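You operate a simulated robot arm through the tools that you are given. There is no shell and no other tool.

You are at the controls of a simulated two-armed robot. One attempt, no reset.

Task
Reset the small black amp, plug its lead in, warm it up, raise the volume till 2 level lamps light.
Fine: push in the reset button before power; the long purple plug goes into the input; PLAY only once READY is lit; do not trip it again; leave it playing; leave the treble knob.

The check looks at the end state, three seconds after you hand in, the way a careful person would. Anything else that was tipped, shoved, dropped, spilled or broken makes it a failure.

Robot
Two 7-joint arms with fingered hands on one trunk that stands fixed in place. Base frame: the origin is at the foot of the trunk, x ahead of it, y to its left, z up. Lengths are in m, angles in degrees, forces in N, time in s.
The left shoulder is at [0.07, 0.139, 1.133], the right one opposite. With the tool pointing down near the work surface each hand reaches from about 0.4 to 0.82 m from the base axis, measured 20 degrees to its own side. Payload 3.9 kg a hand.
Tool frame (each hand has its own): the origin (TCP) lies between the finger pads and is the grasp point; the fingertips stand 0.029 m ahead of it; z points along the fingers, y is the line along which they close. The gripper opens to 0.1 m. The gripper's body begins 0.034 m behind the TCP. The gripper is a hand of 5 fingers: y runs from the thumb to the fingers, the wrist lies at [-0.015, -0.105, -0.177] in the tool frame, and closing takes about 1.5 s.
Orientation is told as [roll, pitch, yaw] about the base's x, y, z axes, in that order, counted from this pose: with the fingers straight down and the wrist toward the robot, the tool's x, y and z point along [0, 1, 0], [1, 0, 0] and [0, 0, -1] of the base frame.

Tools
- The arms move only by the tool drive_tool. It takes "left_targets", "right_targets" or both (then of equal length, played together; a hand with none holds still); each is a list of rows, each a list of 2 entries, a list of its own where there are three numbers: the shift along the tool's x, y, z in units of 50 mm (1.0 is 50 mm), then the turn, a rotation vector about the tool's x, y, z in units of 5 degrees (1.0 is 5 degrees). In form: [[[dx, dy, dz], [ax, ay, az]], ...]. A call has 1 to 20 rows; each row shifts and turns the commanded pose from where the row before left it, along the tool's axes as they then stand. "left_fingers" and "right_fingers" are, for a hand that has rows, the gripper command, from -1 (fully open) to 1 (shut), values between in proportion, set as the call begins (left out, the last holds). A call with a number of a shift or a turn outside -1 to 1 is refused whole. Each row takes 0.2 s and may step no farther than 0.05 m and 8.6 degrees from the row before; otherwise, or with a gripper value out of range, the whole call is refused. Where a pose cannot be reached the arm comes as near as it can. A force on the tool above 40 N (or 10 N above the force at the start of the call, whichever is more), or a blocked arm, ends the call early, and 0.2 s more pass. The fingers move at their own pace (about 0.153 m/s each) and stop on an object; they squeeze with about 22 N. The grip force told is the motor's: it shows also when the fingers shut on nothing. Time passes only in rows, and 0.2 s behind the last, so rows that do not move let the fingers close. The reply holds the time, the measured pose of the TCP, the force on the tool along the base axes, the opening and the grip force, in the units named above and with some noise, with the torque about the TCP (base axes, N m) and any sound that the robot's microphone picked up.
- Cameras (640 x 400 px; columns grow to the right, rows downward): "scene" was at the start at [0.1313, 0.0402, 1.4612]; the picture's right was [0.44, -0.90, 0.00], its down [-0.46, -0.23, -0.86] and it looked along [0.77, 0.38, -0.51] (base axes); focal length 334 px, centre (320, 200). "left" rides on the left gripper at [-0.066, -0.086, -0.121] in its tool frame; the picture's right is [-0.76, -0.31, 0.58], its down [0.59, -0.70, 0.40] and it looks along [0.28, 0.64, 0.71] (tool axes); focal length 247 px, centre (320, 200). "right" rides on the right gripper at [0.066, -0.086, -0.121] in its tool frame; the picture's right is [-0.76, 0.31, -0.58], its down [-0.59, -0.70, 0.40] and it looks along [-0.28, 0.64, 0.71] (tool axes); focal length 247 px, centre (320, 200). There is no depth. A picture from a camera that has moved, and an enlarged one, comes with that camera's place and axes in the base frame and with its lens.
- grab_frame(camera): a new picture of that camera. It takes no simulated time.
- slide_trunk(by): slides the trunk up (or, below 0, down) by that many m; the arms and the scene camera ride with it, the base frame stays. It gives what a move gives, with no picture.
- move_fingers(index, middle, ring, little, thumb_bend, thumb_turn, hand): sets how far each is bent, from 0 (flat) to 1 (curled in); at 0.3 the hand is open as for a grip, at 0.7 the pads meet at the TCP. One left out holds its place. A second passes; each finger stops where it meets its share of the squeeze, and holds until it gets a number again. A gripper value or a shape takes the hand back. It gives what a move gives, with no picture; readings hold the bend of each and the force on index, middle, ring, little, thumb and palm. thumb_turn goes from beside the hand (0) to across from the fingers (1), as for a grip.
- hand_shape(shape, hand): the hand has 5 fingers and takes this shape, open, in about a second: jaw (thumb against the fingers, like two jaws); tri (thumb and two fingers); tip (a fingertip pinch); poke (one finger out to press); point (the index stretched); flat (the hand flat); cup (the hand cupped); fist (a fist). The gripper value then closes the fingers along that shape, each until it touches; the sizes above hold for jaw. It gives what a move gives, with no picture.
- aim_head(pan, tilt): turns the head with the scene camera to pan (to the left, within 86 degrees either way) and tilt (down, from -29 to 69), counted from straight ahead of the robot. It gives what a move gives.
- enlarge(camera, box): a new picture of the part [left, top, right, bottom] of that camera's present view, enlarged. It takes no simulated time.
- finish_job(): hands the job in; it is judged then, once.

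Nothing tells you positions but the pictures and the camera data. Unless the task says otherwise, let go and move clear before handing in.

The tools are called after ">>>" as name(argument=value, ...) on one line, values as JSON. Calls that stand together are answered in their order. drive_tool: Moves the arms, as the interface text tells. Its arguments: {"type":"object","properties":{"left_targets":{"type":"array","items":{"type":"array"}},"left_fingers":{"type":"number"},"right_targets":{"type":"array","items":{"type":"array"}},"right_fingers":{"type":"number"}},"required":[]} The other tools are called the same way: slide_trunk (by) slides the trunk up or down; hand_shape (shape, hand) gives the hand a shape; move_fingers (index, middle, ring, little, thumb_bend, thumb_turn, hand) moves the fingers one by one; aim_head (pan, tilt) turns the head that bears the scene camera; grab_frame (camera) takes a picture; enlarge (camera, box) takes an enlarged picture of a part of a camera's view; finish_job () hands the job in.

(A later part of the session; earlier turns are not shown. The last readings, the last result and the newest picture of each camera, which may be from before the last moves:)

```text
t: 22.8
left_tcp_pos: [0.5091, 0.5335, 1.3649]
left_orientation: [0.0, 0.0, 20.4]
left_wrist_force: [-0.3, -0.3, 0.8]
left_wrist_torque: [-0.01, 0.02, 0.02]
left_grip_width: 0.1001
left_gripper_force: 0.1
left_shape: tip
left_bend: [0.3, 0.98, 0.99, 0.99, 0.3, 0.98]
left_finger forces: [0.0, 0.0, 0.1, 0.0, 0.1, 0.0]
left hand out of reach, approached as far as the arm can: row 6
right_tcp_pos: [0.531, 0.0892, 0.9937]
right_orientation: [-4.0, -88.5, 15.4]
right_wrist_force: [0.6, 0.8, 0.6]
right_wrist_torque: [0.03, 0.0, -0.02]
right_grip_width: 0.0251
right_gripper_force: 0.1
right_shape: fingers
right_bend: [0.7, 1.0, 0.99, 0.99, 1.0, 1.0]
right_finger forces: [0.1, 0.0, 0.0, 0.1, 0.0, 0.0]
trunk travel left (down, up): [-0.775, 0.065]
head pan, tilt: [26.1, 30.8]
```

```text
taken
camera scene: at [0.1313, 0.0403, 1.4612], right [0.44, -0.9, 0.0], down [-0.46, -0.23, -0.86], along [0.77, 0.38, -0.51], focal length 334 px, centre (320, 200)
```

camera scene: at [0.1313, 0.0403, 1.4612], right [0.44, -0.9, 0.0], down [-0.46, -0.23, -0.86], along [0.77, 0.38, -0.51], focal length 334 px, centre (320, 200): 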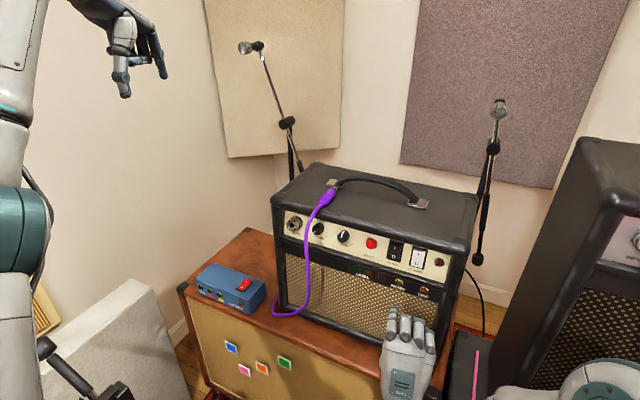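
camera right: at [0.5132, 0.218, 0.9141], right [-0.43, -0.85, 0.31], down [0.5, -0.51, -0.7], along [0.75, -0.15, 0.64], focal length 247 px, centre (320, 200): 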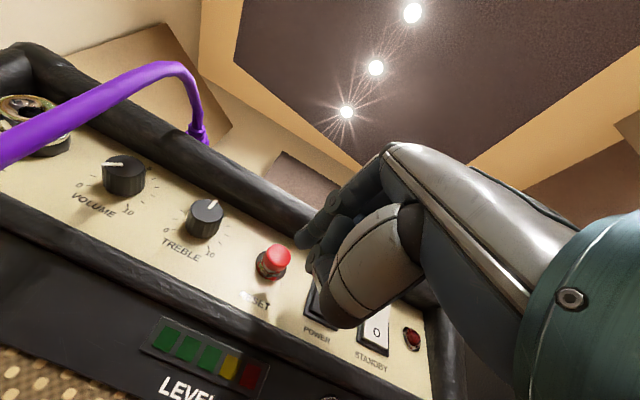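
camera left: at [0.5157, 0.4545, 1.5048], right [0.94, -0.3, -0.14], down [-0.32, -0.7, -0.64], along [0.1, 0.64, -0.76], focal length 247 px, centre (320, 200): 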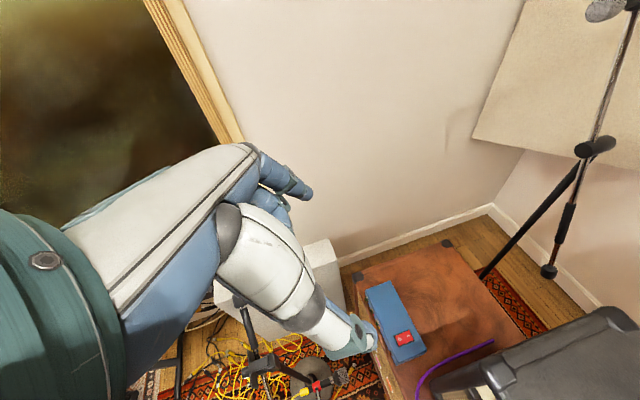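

Back to the starting orientation. Now I'll turn the left hand inward (yaw toward -80°).

>>> drive_tool(left_targets=[[[0, -0.3, 0.4], [0, 0, 0]], [[0, -0.3, 0.4], [0, 0, 0]], [[0, 0, 0.4], [0, 0, 1]], [[0, 0, 0.4], [0, 0, 1]], [[0, 0, 0.4], [0, 0, 1]], [[0, 0, 0], [0, 0, 1]], [[0, 0, 0], [0, 0, 1]], [[0, 0, 0], [0, 0, 1]], [[0, 0, 0], [0, 0, 1]], [[0, 0, 0], [0, 0, 1]], [[0, 0, 0], [0, 0, 1]], [[0, 0, 0], [0, 0, 1]], [[0, 0, 0], [0, 0, 1]], [[0, 0, 0], [0, 0, 1]], [[0, 0, 0], [0, 0, 1]], [[0, 0, 0], [0, 0, 1]], [[0, 0, 0], [0, 0, 1]], [[0, 0, 0], [0, 0, 1]], [[0, 0, 0], [0, 0, 1]], [[0, 0, 0], [0, 0, 1]]])

>>> grab_frame(camera="scene")

>>> grab_frame(camera="left")

```text
t: 27.0
left_tcp_pos: [0.4692, 0.5031, 1.258]
left_orientation: [0.0, 0.2, -68.7]
left_wrist_force: [0.5, -0.1, -0.5]
left_wrist_torque: [0.0, 0.03, 0.0]
left_grip_width: 0.0997
left_gripper_force: 0.0
left_shape: tip
left_bend: [0.3, 0.98, 0.99, 0.99, 0.3, 0.98]
left_finger forces: [0.1, 0.0, 0.1, 0.1, 0.0, 0.1]
left hand out of reach, approached as far as the arm can: row 18, 19, 20
right_tcp_pos: [0.5325, 0.0862, 0.9931]
right_orientation: [-1.9, -88.5, 13.1]
right_wrist_force: [-1.0, -0.1, 0.7]
right_wrist_torque: [0.01, 0.0, 0.03]
right_grip_width: 0.0253
right_gripper_force: 0.2
right_shape: fingers
right_bend: [0.7, 1.0, 0.99, 0.99, 1.0, 1.0]
right_finger forces: [0.1, 0.0, 0.1, 0.0, 0.0, 0.0]
trunk travel left (down, up): [-0.775, 0.065]
head pan, tilt: [26.1, 30.8]
```

```text
taken
camera scene: at [0.1315, 0.039, 1.4612], right [0.44, -0.9, 0.0], down [-0.46, -0.22, -0.86], along [0.77, 0.38, -0.51], focal length 334 px, centre (320, 200)
```

scene: 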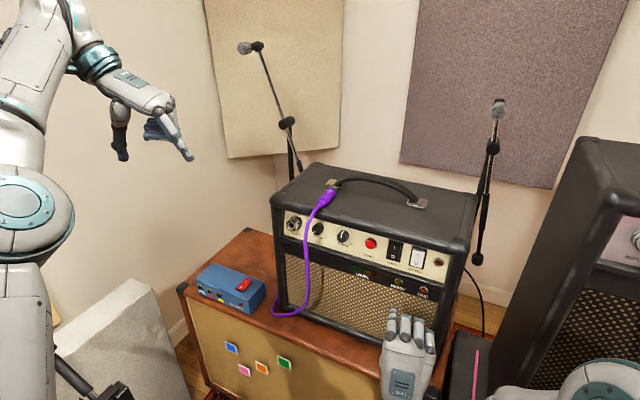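

```text
taken
camera left: at [0.3784, 0.5602, 1.3787], right [-0.82, 0.01, -0.58], down [0.29, 0.87, -0.4], along [0.5, -0.49, -0.71], focal length 247 px, centre (320, 200)
```

left: 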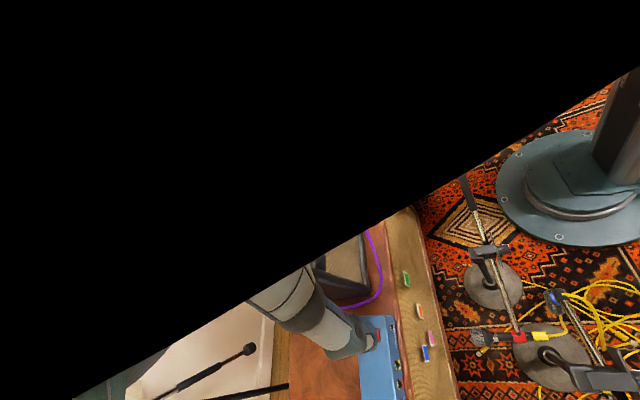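

The left hand now points inward (thumb left, index right), which the arm handles better. I'll carry it to above the amp's front edge and then tilt the fingers forward a little.

>>> drive_tool(left_targets=[[[0.322, 0.744, 0.193], [0, 0, 0]], [[0.322, 0.744, 0.193], [0, 0, 0]], [[0.322, 0.744, 0.193], [0, 0, 0]], [[0.322, 0.744, 0.193], [0, 0, 0]], [[0.322, 0.744, 0.193], [0, 0, 0]], [[0.322, 0.744, 0.193], [0, 0, 0]], [[0, 0, 0], [0, 0, 1]], [[0, 0, 0], [0, 0, 1]], [[0, 0, 0], [0, 0, 1]]])

>>> grab_frame(camera="scene")

>>> grab_frame(camera="left")

```text
t: 29.0
left_tcp_pos: [0.5989, 0.2622, 1.2452]
left_orientation: [0.2, -0.1, -84.4]
left_wrist_force: [0.5, -0.4, -0.8]
left_wrist_torque: [0.01, 0.0, 0.04]
left_grip_width: 0.0999
left_gripper_force: 0.1
left_shape: tip
left_bend: [0.3, 0.98, 0.99, 0.99, 0.3, 0.98]
left_finger forces: [0.0, 0.1, 0.0, 0.0, 0.0, 0.1]
left hand out of reach, approached as far as the arm can: row 6, 7, 8, 9
right_tcp_pos: [0.5305, 0.0895, 0.9938]
right_orientation: [-4.6, -88.6, 15.9]
right_wrist_force: [-0.1, 0.2, -0.3]
right_wrist_torque: [-0.01, -0.01, 0.01]
right_grip_width: 0.025
right_gripper_force: 0.0
right_shape: fingers
right_bend: [0.7, 1.0, 0.99, 0.99, 1.0, 1.0]
right_finger forces: [0.0, 0.1, 0.0, 0.0, 0.1, 0.0]
trunk travel left (down, up): [-0.775, 0.065]
head pan, tilt: [26.1, 30.8]
```

```text
taken
camera scene: at [0.1301, 0.0403, 1.4613], right [0.44, -0.9, 0.0], down [-0.46, -0.23, -0.86], along [0.77, 0.38, -0.51], focal length 334 px, centre (320, 200)
```

scene: 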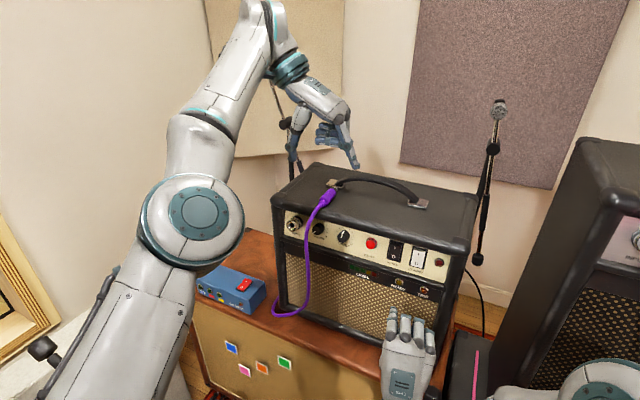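

```text
taken
camera left: at [0.5253, 0.3424, 1.3657], right [-0.78, 0.23, -0.58], down [0.52, 0.76, -0.4], along [0.35, -0.61, -0.71], focal length 247 px, centre (320, 200)
```

left: 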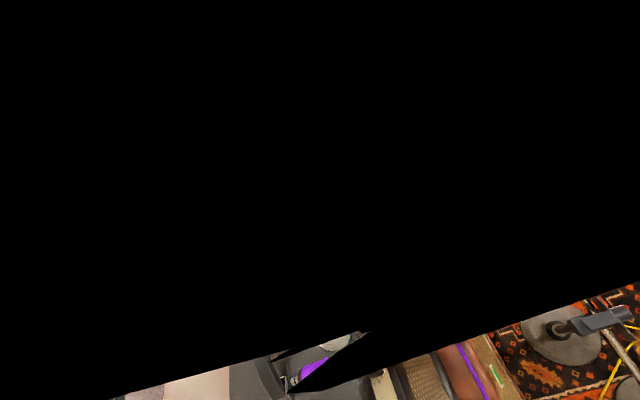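

The left elbow has ended up low with its wrist strongly bent, so the left arm suits this grasp poorly. The right arm suits it better, with the hand pointing left and roughly in line with its forearm, so I'll move the left arm out of the way first.

>>> drive_tool(left_targets=[[[-0.357, -0.718, -0.043], [0, 0, 0]], [[-0.357, -0.718, -0.043], [0, 0, 0]], [[-0.357, -0.718, -0.043], [0, 0, 0]], [[-0.357, -0.718, -0.043], [0, 0, 0]], [[-0.357, -0.718, -0.043], [0, 0, -1]], [[-0.357, -0.718, -0.043], [0, 0, -1]], [[-0.25, -0.5, -0.043], [0, 0, -1]], [[0, 0, 0], [0, 0, -1]], [[0, 0, 0], [0, 0, -1]], [[0, 0, 0], [0, 0, -1]], [[0, 0, 0], [0, 0, -1]], [[0, 0, 0], [0, 0, -1]], [[0, 0, 0], [0, 0, -1]], [[0, 0, 0], [0, 0, -1]], [[0, 0, 0], [0, 0, -1]], [[0, 0, 0], [0, 0, -1]], [[0, 0, 0], [0, 0, -1]], [[0, 0, 0], [0, 0, -1]], [[0, 0, 0], [0, 0, -1]], [[0, 0, 0], [0, 0, -1]]])

>>> grab_frame(camera="scene")

```text
t: 33.2
left_tcp_pos: [0.4518, 0.4851, 1.2594]
left_orientation: [-0.1, 0.0, -4.3]
left_wrist_force: [-0.1, 0.6, 0.0]
left_wrist_torque: [0.04, 0.03, 0.02]
left_grip_width: 0.0999
left_gripper_force: 0.1
left_shape: tip
left_bend: [0.3, 0.98, 0.99, 0.99, 0.3, 0.98]
left_finger forces: [0.0, 0.0, 0.1, 0.0, 0.0, 0.0]
left hand out of reach, approached as far as the arm can: row 1
right_tcp_pos: [0.5318, 0.0897, 0.9939]
right_orientation: [-3.3, -88.6, 14.7]
right_wrist_force: [0.1, -0.4, 0.0]
right_wrist_torque: [0.03, 0.04, -0.05]
right_grip_width: 0.0252
right_gripper_force: 0.0
right_shape: fingers
right_bend: [0.7, 1.0, 0.99, 0.99, 1.0, 1.0]
right_finger forces: [0.1, 0.1, 0.0, 0.0, 0.0, 0.0]
trunk travel left (down, up): [-0.775, 0.065]
head pan, tilt: [26.1, 30.8]
```

```text
taken
camera scene: at [0.1312, 0.04, 1.4613], right [0.44, -0.9, 0.0], down [-0.46, -0.23, -0.86], along [0.77, 0.38, -0.51], focal length 334 px, centre (320, 200)
```

scene: 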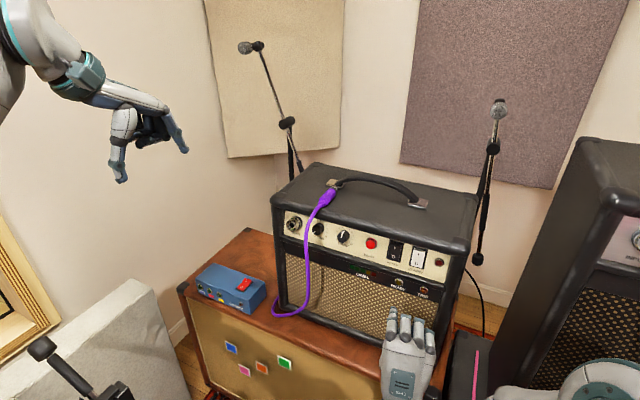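

The left arm's posture is back to normal. The better option for it is a handshake grip approached from the front: pitch the fingers forward as the right hand did, then roll so thumb and index close sideways on the plug.

>>> drive_tool(left_targets=[[[-0.58, 0.295, 0.5], [0, 0, 0]], [[-0.58, 0.295, 0.5], [0, 0, 0]], [[-0.58, 0.295, 0.5], [0, 0, 0]], [[-0.58, 0.295, 0.5], [0, 0, 0]], [[0, 0, 0], [-1, 0, 0]], [[0, 0, 0], [-1, 0, 0]], [[0, 0, 0], [-1, 0, 0]], [[0, 0, 0], [-1, 0, 0]], [[0, 0, 0], [-1, 0, 0]], [[0, 0, 0], [-1, 0, 0]], [[0, 0, 0], [-1, 0, 0]], [[0, 0, 0], [-1, 0, 0]], [[0, 0, 0], [-1, 0, 0]], [[0, 0, 0], [-1, 0, 0]], [[0, 0, 0], [-1, 0, 0]], [[0, 0, 0], [-1, 0, 0]], [[0, 0, 0], [-1, 0, 0]], [[0, 0, 0], [-1, 0, 0]], [[0, 0, 0], [-1, 0, 0]], [[0, 0, 0], [-1, 0, 0]]])

>>> grab_frame(camera="scene")

>>> grab_frame(camera="left")

```text
t: 37.4
left_tcp_pos: [0.4923, 0.3779, 1.1591]
left_orientation: [0.4, -63.4, -4.7]
left_wrist_force: [0.4, -0.6, 0.1]
left_wrist_torque: [-0.01, 0.02, 0.0]
left_grip_width: 0.1
left_gripper_force: 0.1
left_shape: tip
left_bend: [0.3, 0.98, 0.99, 0.99, 0.3, 0.98]
left_finger forces: [0.0, 0.0, 0.1, 0.0, 0.1, 0.1]
left hand out of reach, approached as far as the arm can: row 6, 7, 8, 9, 10, 12
right_tcp_pos: [0.5306, 0.0882, 0.9944]
right_orientation: [-3.5, -88.5, 14.9]
right_wrist_force: [-1.0, -0.1, 0.8]
right_wrist_torque: [0.0, 0.01, 0.03]
right_grip_width: 0.025
right_gripper_force: 0.1
right_shape: fingers
right_bend: [0.7, 1.0, 0.99, 0.99, 1.0, 1.0]
right_finger forces: [0.0, 0.0, 0.0, 0.0, 0.0, 0.0]
trunk travel left (down, up): [-0.775, 0.065]
head pan, tilt: [26.1, 30.8]
```

```text
taken
camera scene: at [0.1314, 0.0401, 1.4613], right [0.44, -0.9, 0.0], down [-0.46, -0.23, -0.86], along [0.77, 0.38, -0.51], focal length 334 px, centre (320, 200)
```

scene: 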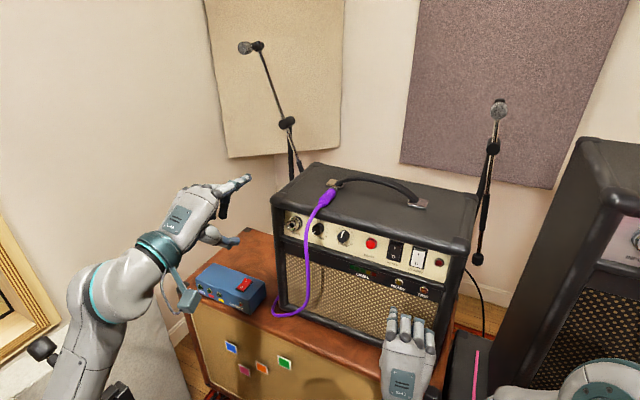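

```text
taken
camera left: at [0.341, 0.3233, 1.1362], right [0.32, -0.78, -0.54], down [0.09, 0.59, -0.8], along [0.94, 0.21, 0.26], focal length 247 px, centre (320, 200)
```

left: 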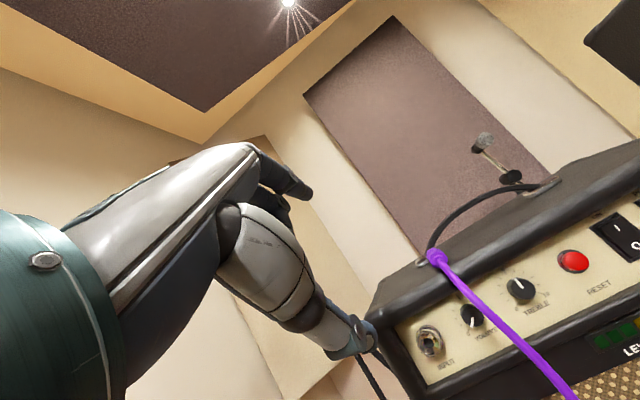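

The left arm now has a natural posture, with the fingers forward and slightly down. Next I'll roll the hand about its pointing axis into the handshake pose.

>>> drive_tool(left_targets=[[[0, 0, 0], [0, 0, -1]], [[0, 0, 0], [0, 0, -1]], [[0, 0, 0], [0, 0, -1]], [[0, 0, 0], [0, 0, -1]], [[0, 0, 0], [0, 0, -1]], [[0, 0, 0], [0, 0, -1]], [[0, 0, 0], [0, 0, -1]], [[0, 0, 0], [0, 0, -1]], [[0, 0, 0], [0, 0, -1]], [[0, 0, 0], [0, 0, -1]], [[0, 0, 0], [0, 0, -1]], [[0, 0, 0], [0, 0, -1]], [[0, 0, 0], [0, 0, -1]], [[0, 0, 0], [0, 0, -1]], [[0, 0, 0], [0, 0, -1]], [[0, 0, 0], [0, 0, -1]], [[0, 0, 0], [0, 0, -1]], [[0, 0, 0], [0, 0, -1]]])

>>> grab_frame(camera="scene")

>>> grab_frame(camera="left")

```text
t: 41.2
left_tcp_pos: [0.2224, 0.8108, 0.9248]
left_orientation: [-63.5, -3.3, 83.3]
left_wrist_force: [0.3, -0.3, 0.1]
left_wrist_torque: [-0.03, -0.01, 0.01]
left_grip_width: 0.0998
left_gripper_force: 0.1
left_shape: tip
left_bend: [0.3, 0.98, 0.99, 0.99, 0.3, 0.98]
left_finger forces: [0.1, 0.0, 0.0, 0.0, 0.0, 0.0]
left hand out of reach, approached as far as the arm can: row 2, 3, 4, 5, 6, 7, 8, 9, 10, 11, 12, 13, 14, 15, 16, 17, 18
right_tcp_pos: [0.5321, 0.0881, 0.9931]
right_orientation: [-4.6, -88.5, 15.9]
right_wrist_force: [0.6, 0.2, 0.2]
right_wrist_torque: [0.01, 0.0, 0.0]
right_grip_width: 0.0252
right_gripper_force: 0.0
right_shape: fingers
right_bend: [0.7, 1.0, 0.99, 0.99, 1.0, 1.0]
right_finger forces: [0.0, 0.0, 0.0, 0.0, 0.1, 0.0]
trunk travel left (down, up): [-0.775, 0.065]
head pan, tilt: [26.1, 30.8]
```

```text
taken
camera scene: at [0.1309, 0.0406, 1.4613], right [0.44, -0.9, 0.0], down [-0.46, -0.23, -0.86], along [0.77, 0.38, -0.51], focal length 334 px, centre (320, 200)
```

scene: 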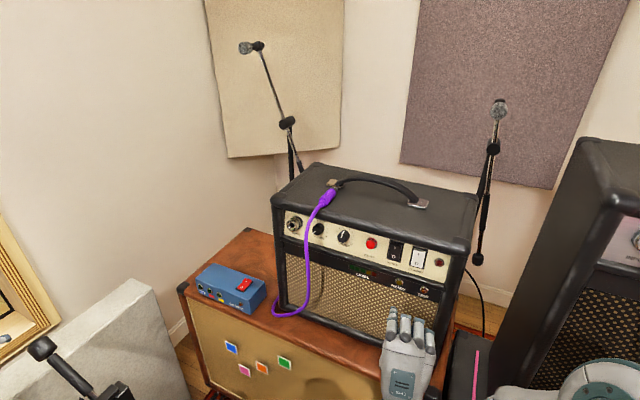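

```text
taken
camera left: at [0.1346, 0.7293, 1.0327], right [0.81, -0.43, 0.4], down [0.02, -0.67, -0.74], along [0.59, 0.61, -0.54], focal length 247 px, centre (320, 200)
```

left: 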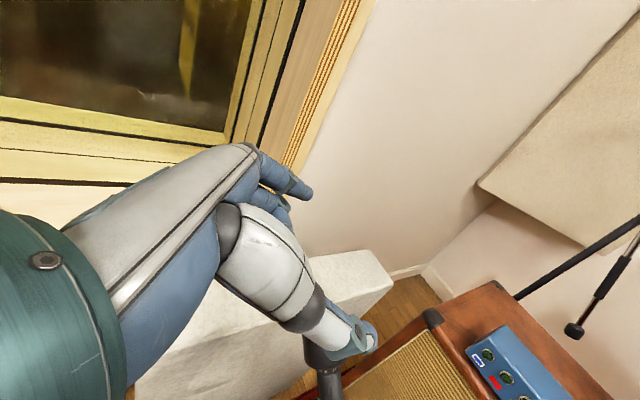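

Forcing that roll pushed the left arm far out to the left, so I must not do that again. I'll look left to see what is near the arm before moving it back.

>>> aim_head(pan=60, tilt=35)

>>> grab_frame(camera="scene")

```text
t: 42.2
left_tcp_pos: [0.2241, 0.8114, 0.9251]
left_orientation: [-63.5, -3.3, 83.3]
left_wrist_force: [-0.1, 0.8, -0.1]
left_wrist_torque: [-0.01, 0.02, 0.02]
left_grip_width: 0.1001
left_gripper_force: 0.0
left_shape: tip
left_bend: [0.3, 0.98, 0.99, 0.99, 0.3, 0.98]
left_finger forces: [0.0, 0.1, 0.0, 0.0, 0.0, 0.1]
right_tcp_pos: [0.5311, 0.0873, 0.9941]
right_orientation: [-3.9, -88.6, 15.2]
right_wrist_force: [0.5, 0.2, -0.6]
right_wrist_torque: [0.02, 0.01, 0.05]
right_grip_width: 0.0254
right_gripper_force: 0.0
right_shape: fingers
right_bend: [0.7, 1.0, 0.99, 0.99, 1.0, 1.0]
right_finger forces: [0.0, 0.0, 0.1, 0.1, 0.1, 0.0]
trunk travel left (down, up): [-0.775, 0.065]
head pan, tilt: [60.0, 35.0]
```

```text
taken
camera scene: at [0.0945, 0.0769, 1.4548], right [0.87, -0.5, 0.0], down [-0.29, -0.5, -0.82], along [0.41, 0.71, -0.57], focal length 334 px, centre (320, 200)
```

scene: 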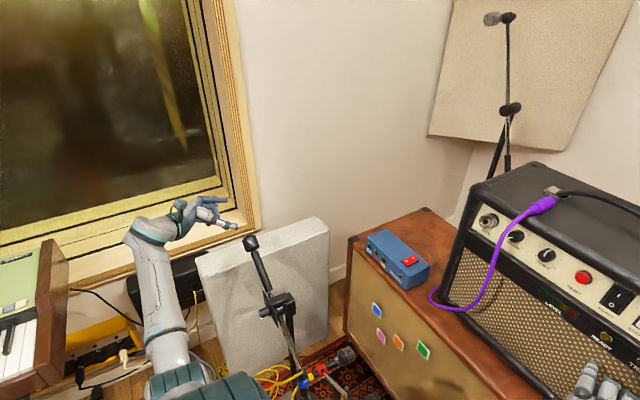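

Nothing was disturbed; the left hand hovers near the window, left of a boom mic. I'll raise it while rolling it back to the comfortable orientation, a few rows at a time.

>>> drive_tool(left_targets=[[[-0.357, 0.023, -0.178], [0, 0, 1]], [[-0.354, 0.054, -0.178], [0, 0, 1]], [[-0.348, 0.085, -0.178], [0, 0, 1]], [[-0.339, 0.115, -0.178], [0, 0, 1]], [[-0.328, 0.144, -0.178], [0, 0, 1]], [[-0.314, 0.172, -0.178], [0, 0, 1]]])

>>> grab_frame(camera="scene")

```text
t: 43.6
left_tcp_pos: [0.2236, 0.8111, 1.0449]
left_orientation: [-59.0, -29.4, 69.1]
left_wrist_force: [0.0, 0.7, -0.9]
left_wrist_torque: [-0.02, 0.02, -0.01]
left_grip_width: 0.1
left_gripper_force: 0.0
left_shape: tip
left_bend: [0.3, 0.98, 0.99, 0.99, 0.3, 0.98]
left_finger forces: [0.0, 0.0, 0.0, 0.0, 0.0, 0.0]
right_tcp_pos: [0.5317, 0.0874, 0.9936]
right_orientation: [-3.6, -88.5, 14.9]
right_wrist_force: [0.1, 0.3, -0.5]
right_wrist_torque: [0.0, 0.01, -0.02]
right_grip_width: 0.0251
right_gripper_force: 0.0
right_shape: fingers
right_bend: [0.7, 1.0, 0.99, 0.99, 1.0, 1.0]
right_finger forces: [0.1, 0.0, 0.0, 0.1, 0.1, 0.1]
trunk travel left (down, up): [-0.775, 0.065]
head pan, tilt: [60.0, 35.0]
```

```text
taken
camera scene: at [0.0944, 0.0767, 1.4547], right [0.87, -0.5, 0.0], down [-0.29, -0.5, -0.82], along [0.41, 0.71, -0.57], focal length 334 px, centre (320, 200)
```

scene: 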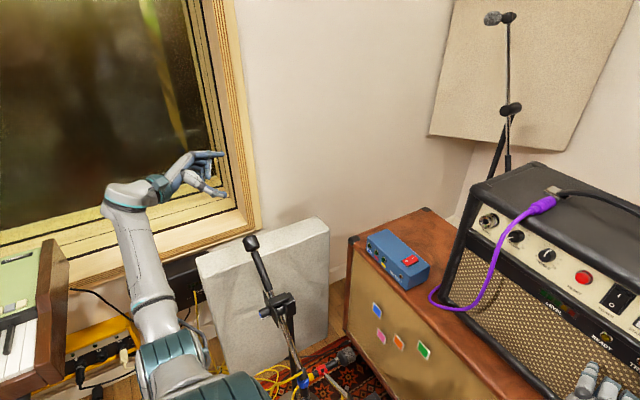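

That went straight up cleanly. I'll keep rolling back and rising.

>>> drive_tool(left_targets=[[[-0.298, 0.199, -0.178], [0, 0, 1]], [[-0.279, 0.224, -0.178], [0, 0, 1]], [[-0.259, 0.247, -0.178], [0, 0, 1]], [[-0.236, 0.269, -0.178], [0, 0, 1]], [[-0.212, 0.288, -0.178], [0, 0, 1]], [[-0.186, 0.306, -0.178], [0, 0, 1]], [[-0.158, 0.321, -0.178], [0, 0, 1]], [[-0.13, 0.334, -0.178], [0, 0, 1]], [[-0.1, 0.344, -0.178], [0, 0, 1]], [[-0.07, 0.351, -0.178], [0, 0, 1]], [[-0.04, 0.356, -0.178], [0, 0, 1]], [[-0.01, 0.358, -0.178], [0, 0, 1]]])

>>> grab_frame(camera="scene")

```text
t: 46.2
left_tcp_pos: [0.2363, 0.8079, 1.222]
left_orientation: [-8.5, -63.0, 4.9]
left_wrist_force: [0.2, 0.3, 0.4]
left_wrist_torque: [0.0, 0.01, 0.0]
left_grip_width: 0.1
left_gripper_force: 0.1
left_shape: tip
left_bend: [0.3, 0.98, 0.99, 0.99, 0.3, 0.98]
left_finger forces: [0.0, 0.0, 0.1, 0.0, 0.1, 0.1]
left hand out of reach, approached as far as the arm can: row 10, 11, 12
right_tcp_pos: [0.5315, 0.0892, 0.9922]
right_orientation: [-4.2, -88.5, 15.5]
right_wrist_force: [0.0, -0.3, 0.3]
right_wrist_torque: [0.01, 0.0, 0.0]
right_grip_width: 0.025
right_gripper_force: 0.1
right_shape: fingers
right_bend: [0.7, 1.0, 0.99, 0.99, 1.0, 1.0]
right_finger forces: [0.0, 0.1, 0.1, 0.0, 0.0, 0.0]
trunk travel left (down, up): [-0.775, 0.065]
head pan, tilt: [60.0, 35.0]
```

```text
taken
camera scene: at [0.0948, 0.0772, 1.4547], right [0.87, -0.5, 0.0], down [-0.29, -0.5, -0.82], along [0.41, 0.71, -0.57], focal length 334 px, centre (320, 200)
```

scene: 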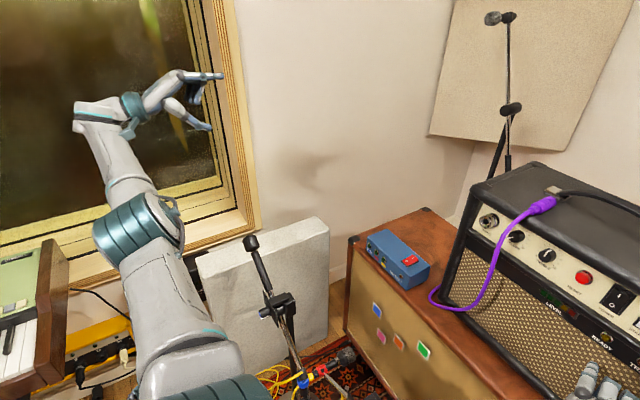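

The left hand is high and clear. I'll bring it back in front of the left shoulder, well above the mic.

>>> drive_tool(left_targets=[[[-0.72, 0.247, 0.367], [0, 0, 0]], [[-0.72, 0.247, 0.367], [0, 0, 0]], [[-0.72, 0.247, 0.367], [0, 0, 0]], [[-0.72, 0.247, 0.367], [0, 0, 0]], [[-0.72, 0.247, 0.367], [0, 0, 0]], [[-0.72, 0.247, 0.367], [0, 0, 0]], [[-0.72, 0.247, 0.367], [0, 0, 0]]])

>>> grab_frame(camera="scene")

```text
t: 47.8
left_tcp_pos: [0.3739, 0.5444, 1.2478]
left_orientation: [-3.8, -63.3, -0.6]
left_wrist_force: [-0.1, -0.4, 0.3]
left_wrist_torque: [0.01, 0.02, 0.0]
left_grip_width: 0.1
left_gripper_force: 0.1
left_shape: tip
left_bend: [0.3, 0.98, 0.99, 0.99, 0.3, 0.98]
left_finger forces: [0.0, 0.0, 0.0, 0.0, 0.0, 0.0]
right_tcp_pos: [0.5322, 0.0882, 0.9927]
right_orientation: [-1.1, -88.5, 12.4]
right_wrist_force: [-0.6, 0.8, 0.4]
right_wrist_torque: [-0.01, -0.01, 0.01]
right_grip_width: 0.0248
right_gripper_force: 0.1
right_shape: fingers
right_bend: [0.7, 1.0, 0.99, 0.99, 1.0, 1.0]
right_finger forces: [0.0, 0.0, 0.1, 0.1, 0.1, 0.0]
trunk travel left (down, up): [-0.775, 0.065]
head pan, tilt: [60.0, 35.0]
```

```text
taken
camera scene: at [0.0952, 0.0754, 1.4548], right [0.87, -0.5, 0.0], down [-0.29, -0.5, -0.82], along [0.41, 0.71, -0.57], focal length 334 px, centre (320, 200)
```

scene: 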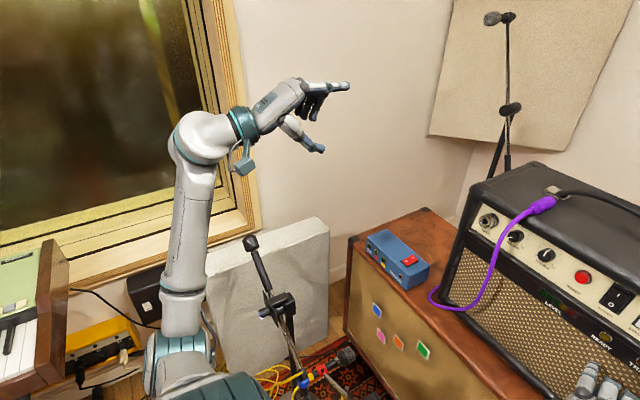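

The left arm is parked safely and the mic is untouched. Now I'll look ahead again and test rolling the right hand the other way (fingers left, thumb right, index underneath) in small steps.

>>> aim_head(pan=26.1, tilt=30.8)

>>> drive_tool(right_targets=[[[0, 0.2, 0], [0, 0, -1]], [[0, 0.2, 0], [0, 0, -1]], [[0, 0, 0], [0, 0, -1]], [[0, 0, 0], [0, 0, -1]], [[0, 0, 0], [0, 0, -1]]])

>>> grab_frame(camera="scene")

```text
t: 48.8
left_tcp_pos: [0.3724, 0.5471, 1.2475]
left_orientation: [-3.6, -63.2, -0.5]
left_wrist_force: [0.3, 0.3, -0.3]
left_wrist_torque: [0.01, -0.03, 0.02]
left_grip_width: 0.0999
left_gripper_force: 0.1
left_shape: tip
left_bend: [0.3, 0.98, 0.99, 0.99, 0.3, 0.98]
left_finger forces: [0.0, 0.1, 0.0, 0.0, 0.0, 0.0]
right_tcp_pos: [0.5319, 0.0887, 0.9932]
right_orientation: [-3.5, -88.4, 14.8]
right_wrist_force: [-0.2, 0.4, 0.6]
right_wrist_torque: [0.04, -0.02, 0.01]
right_grip_width: 0.0252
right_gripper_force: 0.0
right_shape: fingers
right_bend: [0.7, 1.0, 0.99, 0.99, 1.0, 1.0]
right_finger forces: [0.0, 0.0, 0.0, 0.1, 0.0, 0.1]
trunk travel left (down, up): [-0.775, 0.065]
head pan, tilt: [26.1, 30.8]
```

```text
t: 50.0
left_tcp_pos: [0.3733, 0.5458, 1.2474]
left_orientation: [-3.7, -63.3, -0.5]
left_wrist_force: [-0.2, 0.5, -0.7]
left_wrist_torque: [0.04, 0.0, 0.0]
left_grip_width: 0.0998
left_gripper_force: 0.0
left_shape: tip
left_bend: [0.3, 0.98, 0.99, 0.99, 0.3, 0.98]
left_finger forces: [0.0, 0.0, 0.0, 0.0, 0.0, 0.0]
right_tcp_pos: [0.5272, 0.0823, 1.0175]
right_orientation: [-90.1, -64.9, 100.5]
right_wrist_force: [-0.1, 0.3, -0.2]
right_wrist_torque: [0.03, -0.01, 0.05]
right_grip_width: 0.0252
right_gripper_force: 0.1
right_shape: fingers
right_bend: [0.7, 1.0, 0.99, 0.99, 1.0, 1.0]
right_finger forces: [0.0, 0.0, 0.0, 0.1, 0.0, 0.0]
trunk travel left (down, up): [-0.775, 0.065]
head pan, tilt: [26.1, 30.8]
```

```text
taken
camera scene: at [0.1311, 0.0405, 1.4613], right [0.44, -0.9, 0.0], down [-0.46, -0.23, -0.86], along [0.77, 0.38, -0.51], focal length 334 px, centre (320, 200)
```

scene: 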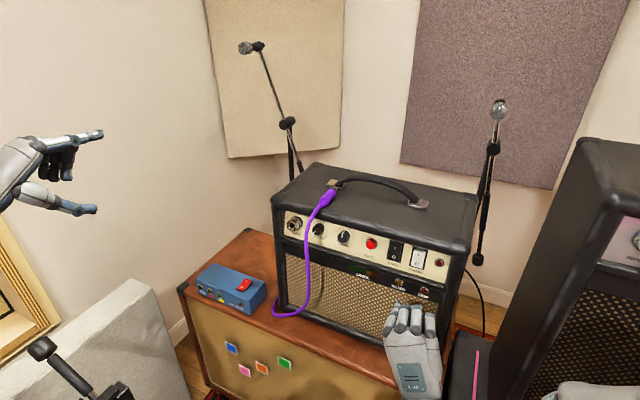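

Rolling this way works with no reach problems. I'll continue.

>>> drive_tool(right_targets=[[[0, 0.2, 0], [0, 0, -1]], [[0, 0.2, 0], [0, 0, -1]], [[0, 0.2, 0], [0, 0, -1]], [[0, 0.2, 0], [0, 0, -1]], [[0, 0.2, 0], [0, 0, -1]], [[0, 0.2, 0], [0, 0, -1]]])

>>> grab_frame(camera="scene")

```text
t: 51.4
left_tcp_pos: [0.372, 0.5475, 1.2474]
left_orientation: [-3.7, -63.4, -0.3]
left_wrist_force: [-0.6, 0.0, -0.3]
left_wrist_torque: [-0.01, 0.03, -0.01]
left_grip_width: 0.0999
left_gripper_force: 0.1
left_shape: tip
left_bend: [0.3, 0.98, 0.99, 0.99, 0.3, 0.98]
left_finger forces: [0.1, 0.1, 0.0, 0.1, 0.1, 0.1]
right_tcp_pos: [0.5228, 0.1175, 1.0657]
right_orientation: [-90.0, -34.9, 100.6]
right_wrist_force: [-1.0, 0.1, -0.2]
right_wrist_torque: [0.02, 0.01, 0.02]
right_grip_width: 0.0253
right_gripper_force: 0.1
right_shape: fingers
right_bend: [0.7, 1.0, 0.99, 0.99, 1.0, 1.0]
right_finger forces: [0.0, 0.1, 0.0, 0.0, 0.0, 0.1]
trunk travel left (down, up): [-0.775, 0.065]
head pan, tilt: [26.1, 30.8]
```

```text
taken
camera scene: at [0.1305, 0.0407, 1.4613], right [0.44, -0.9, 0.0], down [-0.46, -0.23, -0.86], along [0.77, 0.38, -0.51], focal length 334 px, centre (320, 200)
```

scene: 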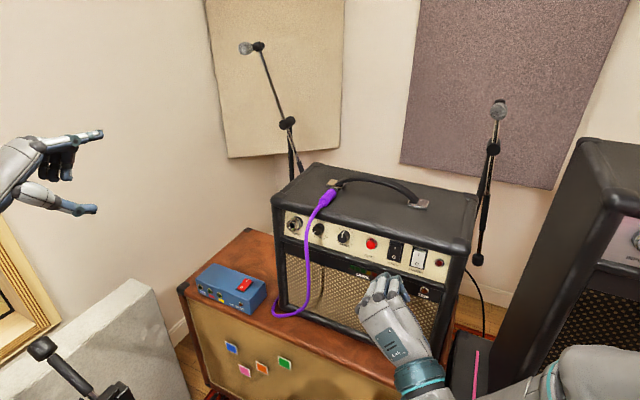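

Over halfway with no reach trouble. I'll finish the roll so that thumb and index close horizontally.

>>> drive_tool(right_targets=[[[0, 0.3, 0], [0, 0, -1]], [[0, 0.3, 0], [0, 0, -1]], [[0, 0.3, 0], [0, 0, -1]], [[0, 0.3, 0], [0, 0, -1]], [[0, 0.3, 0], [0, 0, -1]], [[0, 0.3, 0], [0, 0, -1]], [[0, 0.3, 0], [0, 0, -1]]])

>>> grab_frame(camera="scene")

>>> grab_frame(camera="right")

```text
t: 53.2
left_tcp_pos: [0.3729, 0.5468, 1.248]
left_orientation: [-3.6, -63.3, -0.3]
left_wrist_force: [0.4, 0.2, 0.0]
left_wrist_torque: [0.01, 0.02, -0.03]
left_grip_width: 0.0998
left_gripper_force: 0.2
left_shape: tip
left_bend: [0.3, 0.98, 0.99, 0.99, 0.3, 0.98]
left_finger forces: [0.0, 0.0, 0.1, 0.0, 0.0, 0.1]
right_tcp_pos: [0.5177, 0.1984, 1.1278]
right_orientation: [-90.6, -3.7, 98.6]
right_wrist_force: [-0.3, -0.8, -0.1]
right_wrist_torque: [0.0, -0.03, 0.01]
right_grip_width: 0.0251
right_gripper_force: 0.0
right_shape: fingers
right_bend: [0.7, 1.0, 0.99, 0.99, 1.0, 1.0]
right_finger forces: [0.1, 0.1, 0.1, 0.0, 0.0, 0.0]
trunk travel left (down, up): [-0.775, 0.065]
head pan, tilt: [26.1, 30.8]
stopped in row 7 (right hand): the arm was blocked; the commanded pose is now the measured one
```

```text
taken
camera scene: at [0.1314, 0.0398, 1.4613], right [0.44, -0.9, 0.0], down [-0.46, -0.22, -0.86], along [0.77, 0.38, -0.51], focal length 334 px, centre (320, 200)
```

scene: 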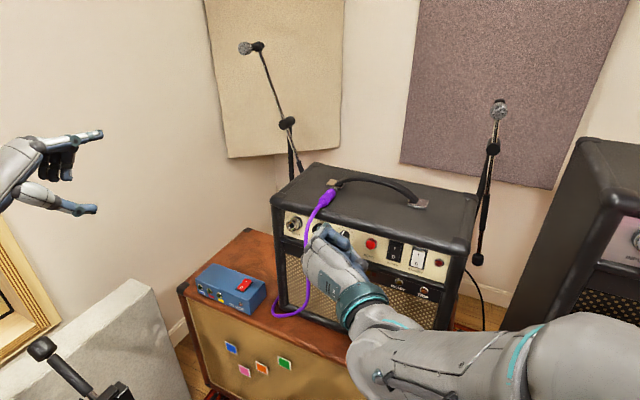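

```text
taken
camera right: at [0.4121, 0.0982, 1.0563], right [-0.62, 0.17, 0.77], down [0.5, -0.67, 0.55], along [0.61, 0.72, 0.33], focal length 247 px, centre (320, 200)
```

right: 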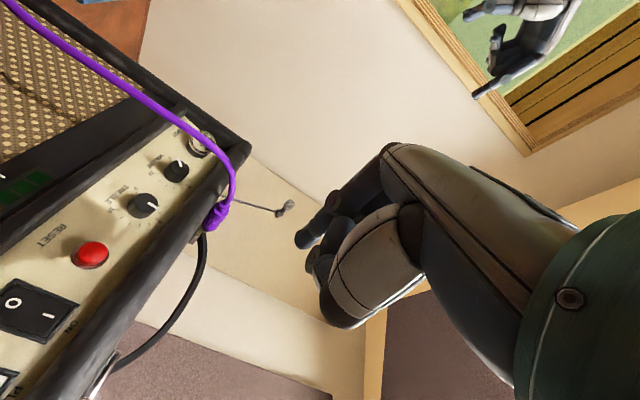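

The right hand reached the wanted pose: it points forward, closes horizontally, and has the index underneath with the spare fingers folded above. Now I'll open it to a fingertip pinch and look closely at the plug from both cameras.

>>> hand_shape(hand="right", shape="tip")

>>> drive_tool(right_targets=[[[-0.5, 0, -0.1], [0, 0, 0]], [[-0.5, 0, 0], [0, 0, 0]], [[0, 0, 0], [0, 0, 0]]], right_fingers=-0.1)

>>> grab_frame(camera="right")

>>> grab_frame(camera="scene")

>>> enlarge(camera="scene", box=[270, 170, 390, 270])

```text
t: 54.1
left_tcp_pos: [0.3726, 0.5464, 1.2472]
left_orientation: [-3.7, -63.4, -0.4]
left_wrist_force: [0.0, 0.4, -0.2]
left_wrist_torque: [-0.03, 0.01, -0.01]
left_grip_width: 0.1
left_gripper_force: 0.0
left_shape: tip
left_bend: [0.3, 0.98, 0.99, 0.99, 0.3, 0.98]
left_finger forces: [0.0, 0.0, 0.1, 0.0, 0.1, 0.0]
right_tcp_pos: [0.5177, 0.1997, 1.1271]
right_orientation: [-90.5, -3.6, 98.7]
right_wrist_force: [0.0, -0.1, 1.0]
right_wrist_torque: [0.03, 0.0, 0.04]
right_grip_width: 0.0997
right_gripper_force: 0.0
right_shape: tip
right_bend: [0.3, 0.98, 0.99, 0.99, 0.3, 0.98]
right_finger forces: [0.1, 0.0, 0.0, 0.0, 0.0, 0.0]
trunk travel left (down, up): [-0.775, 0.065]
head pan, tilt: [26.1, 30.8]
```

```text
t: 54.9
left_tcp_pos: [0.3729, 0.546, 1.2467]
left_orientation: [-3.6, -63.3, -0.4]
left_wrist_force: [-0.4, -0.5, 0.1]
left_wrist_torque: [0.0, 0.0, -0.03]
left_grip_width: 0.0999
left_gripper_force: 0.0
left_shape: tip
left_bend: [0.3, 0.98, 0.99, 0.99, 0.3, 0.98]
left_finger forces: [0.0, 0.0, 0.0, 0.0, 0.0, 0.0]
right_tcp_pos: [0.5118, 0.1972, 1.175]
right_orientation: [-90.5, -3.3, 98.7]
right_wrist_force: [0.2, 0.2, -1.1]
right_wrist_torque: [-0.02, 0.03, -0.04]
right_grip_width: 0.0551
right_gripper_force: 0.1
right_shape: tip
right_bend: [0.45, 0.98, 0.99, 0.99, 0.3, 1.0]
right_finger forces: [0.0, 0.0, 0.0, 0.0, 0.0, 0.0]
trunk travel left (down, up): [-0.775, 0.065]
head pan, tilt: [26.1, 30.8]
```

```text
taken
camera right: at [0.407, 0.0961, 1.1041], right [-0.61, 0.17, 0.77], down [0.5, -0.67, 0.55], along [0.61, 0.72, 0.32], focal length 247 px, centre (320, 200)
```

right: 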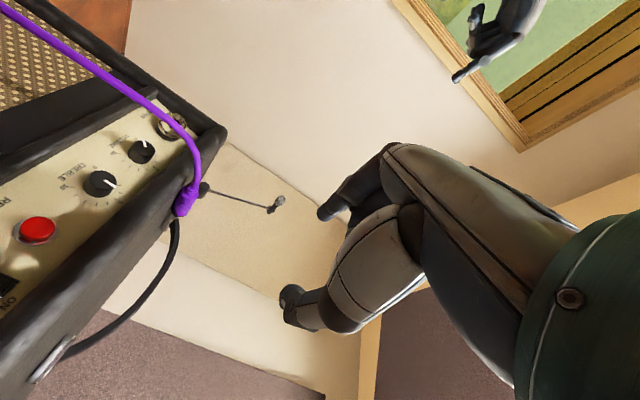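

```text
taken
camera scene: at [0.1319, 0.0404, 1.4612], right [0.44, -0.9, 0.0], down [-0.46, -0.23, -0.86], along [0.77, 0.38, -0.51], focal length 334 px, centre (320, 200)
```

scene: 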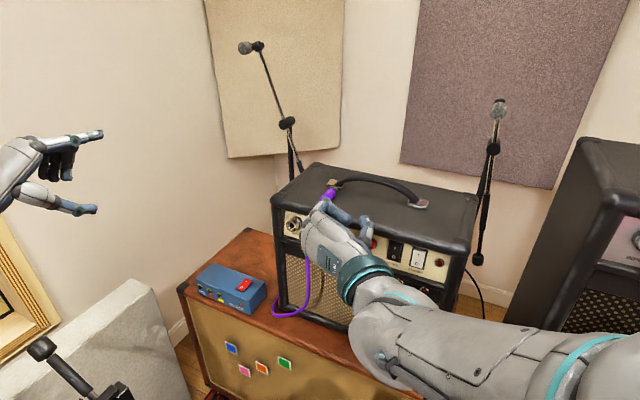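

```text
4.00 times, centred on (330, 220) of scene
camera zoom: at [0.1319, 0.0404, 1.4612], right [0.44, -0.9, 0.0], down [-0.46, -0.23, -0.86], along [0.77, 0.38, -0.51], focal length 1337 px, centre (280, 120)
```

zoom: 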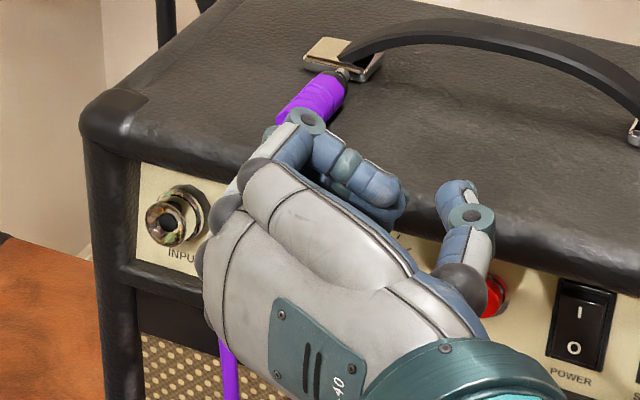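

The pinch is about 5.5 cm open. I'll bring the hand up to the plug from the front, staying about 9 cm above the amp top, and trim the yaw to match the plug.

>>> drive_tool(right_targets=[[[0.09, 0.37, 0.655], [0.6, 0, 0]], [[0.09, 0.37, 0.655], [0.6, 0, 0]], [[0.09, 0.37, 0.655], [0, 0, 0]], [[0.09, 0.37, 0.655], [0, 0, 0]], [[0.09, 0.37, 0.655], [0, 0, 0]], [[0, 0, 0], [0, 0, 0]]])

>>> grab_frame(camera="right")

>>> enlarge(camera="scene", box=[270, 130, 430, 250])

```text
t: 56.3
left_tcp_pos: [0.372, 0.5435, 1.2496]
left_orientation: [-3.5, -63.5, -0.6]
left_wrist_force: [0.1, 0.0, 0.2]
left_wrist_torque: [0.04, 0.03, 0.07]
left_grip_width: 0.1002
left_gripper_force: 0.1
left_shape: tip
left_bend: [0.3, 0.98, 0.99, 0.99, 0.3, 0.98]
left_finger forces: [0.0, 0.0, 0.0, 0.1, 0.1, 0.1]
right_tcp_pos: [0.6737, 0.2909, 1.1628]
right_orientation: [-90.3, -3.7, 92.0]
right_wrist_force: [1.1, 0.2, 0.8]
right_wrist_torque: [-0.02, 0.01, 0.0]
right_grip_width: 0.0554
right_gripper_force: 0.1
right_shape: tip
right_bend: [0.45, 0.98, 0.99, 0.99, 0.3, 1.0]
right_finger forces: [0.0, 0.0, 0.0, 0.0, 0.0, 0.0]
trunk travel left (down, up): [-0.775, 0.065]
head pan, tilt: [26.1, 30.8]
```

```text
taken
camera right: at [0.5568, 0.2052, 1.0918], right [-0.59, 0.24, 0.77], down [0.42, -0.73, 0.54], along [0.69, 0.65, 0.33], focal length 247 px, centre (320, 200)
```

right: 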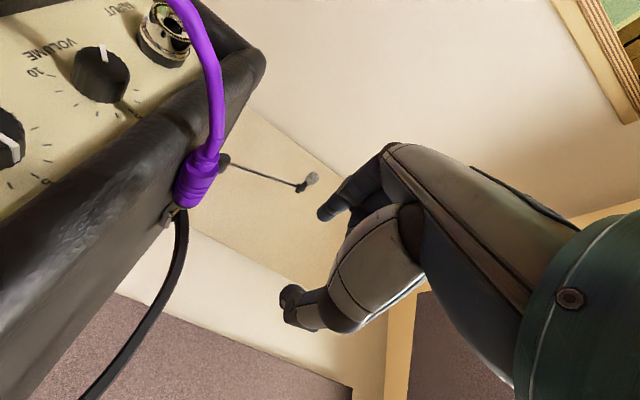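

```text
3.33 times, centred on (350, 190) of scene
camera zoom: at [0.1305, 0.0384, 1.4615], right [0.44, -0.9, 0.0], down [-0.46, -0.22, -0.86], along [0.77, 0.38, -0.51], focal length 1114 px, centre (220, 233)
```

zoom: 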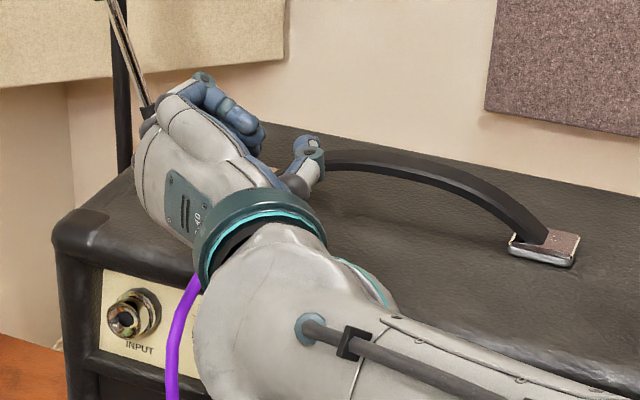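

From the wrist camera, the plug centre is about 93 mm below the pinch point, 15 mm left and 63 mm ahead. I'll open a little wider, shift left 20 mm, and go down 5 cm.

>>> drive_tool(right_targets=[[[0, 0.2, 0], [0, 0, 0]], [[0.4, 0.2, 0.1], [0, 0, 0]], [[0.4, 0, 0.1], [0, 0, 0]], [[0.2, 0, 0], [0, 0, 0]], [[0, 0, 0], [0, 0, 0]]], right_fingers=-0.5)

>>> grab_frame(camera="right")

>>> grab_frame(camera="scene")

```text
t: 57.5
left_tcp_pos: [0.3731, 0.5471, 1.2464]
left_orientation: [-3.7, -63.3, -0.4]
left_wrist_force: [-0.1, 0.5, 0.0]
left_wrist_torque: [0.02, 0.01, 0.03]
left_grip_width: 0.1002
left_gripper_force: 0.1
left_shape: tip
left_bend: [0.3, 0.98, 0.99, 0.99, 0.3, 0.98]
left_finger forces: [0.0, 0.1, 0.0, 0.0, 0.1, 0.1]
right_tcp_pos: [0.677, 0.3259, 1.109]
right_orientation: [-90.1, -3.4, 92.7]
right_wrist_force: [-1.1, -0.5, 0.1]
right_wrist_torque: [-0.01, -0.02, -0.01]
right_grip_width: 0.0748
right_gripper_force: 0.0
right_shape: tip
right_bend: [0.4, 0.98, 0.99, 0.99, 0.3, 0.99]
right_finger forces: [0.0, 0.0, 0.0, 0.1, 0.0, 0.0]
trunk travel left (down, up): [-0.775, 0.065]
head pan, tilt: [26.1, 30.8]
```

```text
taken
camera right: at [0.5612, 0.2362, 1.0391], right [-0.59, 0.23, 0.77], down [0.43, -0.72, 0.55], along [0.68, 0.66, 0.32], focal length 247 px, centre (320, 200)
```

right: 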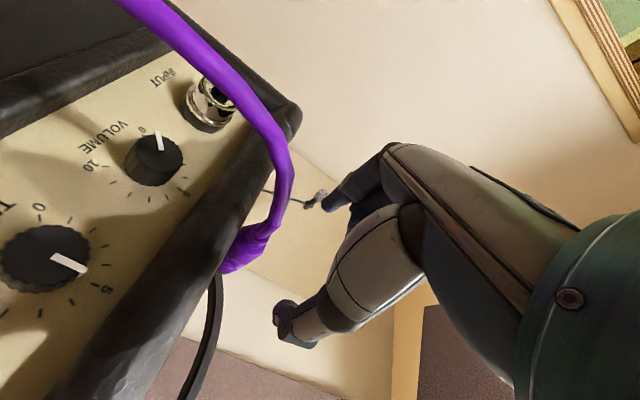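

```text
taken
camera scene: at [0.1315, 0.0401, 1.4613], right [0.44, -0.9, 0.0], down [-0.46, -0.23, -0.86], along [0.77, 0.38, -0.51], focal length 334 px, centre (320, 200)
```

scene: 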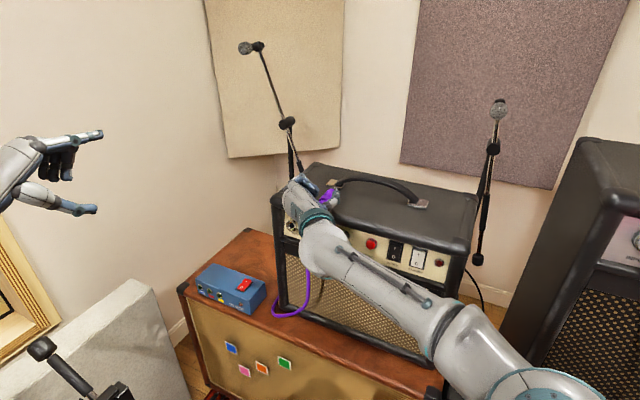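

The plug now sits about 34 mm below the pinch point, between thumb and index. I'll lower 26 mm, checking force, then slide forward along the plug.

>>> drive_tool(right_targets=[[[0.2, 0, 0], [0, 0, 0]], [[0.2, 0, 0], [0, 0, 0]], [[0.12, 0, 0], [0, 0, 0]], [[0, 0, 0], [0, 0, 0]]])

>>> grab_frame(camera="right")

>>> enlarge(camera="scene", box=[260, 140, 420, 260])

```text
t: 58.5
left_tcp_pos: [0.3738, 0.5472, 1.2465]
left_orientation: [-3.7, -63.2, -0.4]
left_wrist_force: [0.3, -0.4, 0.3]
left_wrist_torque: [0.02, 0.02, 0.02]
left_grip_width: 0.0999
left_gripper_force: 0.1
left_shape: tip
left_bend: [0.3, 0.98, 0.99, 0.99, 0.3, 0.98]
left_finger forces: [0.0, 0.1, 0.1, 0.1, 0.0, 0.0]
right_tcp_pos: [0.6773, 0.3269, 1.0841]
right_orientation: [-90.2, -3.4, 92.7]
right_wrist_force: [0.1, -0.2, 0.2]
right_wrist_torque: [-0.01, 0.02, 0.01]
right_grip_width: 0.0747
right_gripper_force: 0.1
right_shape: tip
right_bend: [0.4, 0.98, 0.99, 0.99, 0.3, 0.99]
right_finger forces: [0.0, 0.0, 0.0, 0.0, 0.1, 0.0]
trunk travel left (down, up): [-0.775, 0.065]
head pan, tilt: [26.1, 30.8]
```

```text
taken
camera right: at [0.5612, 0.2376, 1.0135], right [-0.59, 0.23, 0.77], down [0.43, -0.72, 0.55], along [0.68, 0.66, 0.32], focal length 247 px, centre (320, 200)
```

right: 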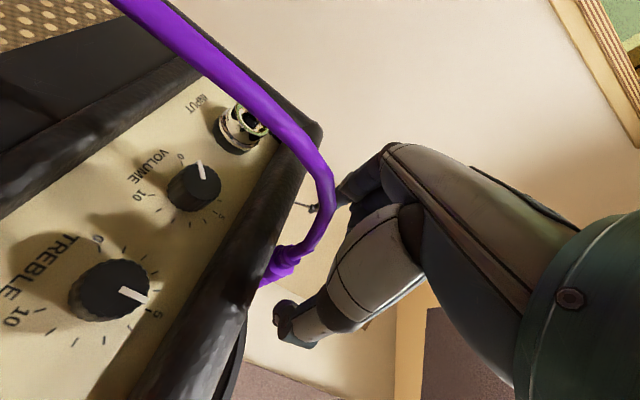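

```text
3.33 times, centred on (340, 200) of scene
camera zoom: at [0.1313, 0.0402, 1.4613], right [0.44, -0.9, 0.0], down [-0.46, -0.23, -0.86], along [0.77, 0.38, -0.51], focal length 1114 px, centre (253, 200)
```

zoom: 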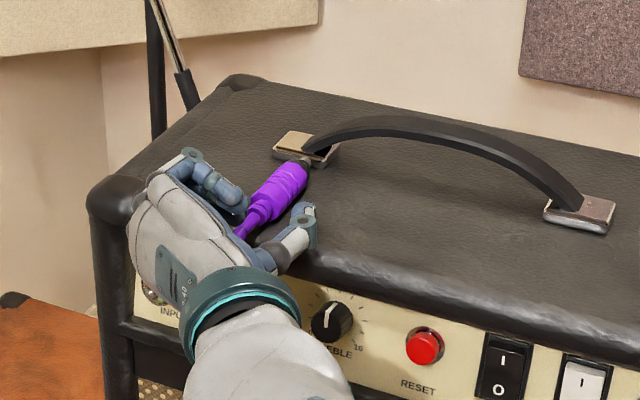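

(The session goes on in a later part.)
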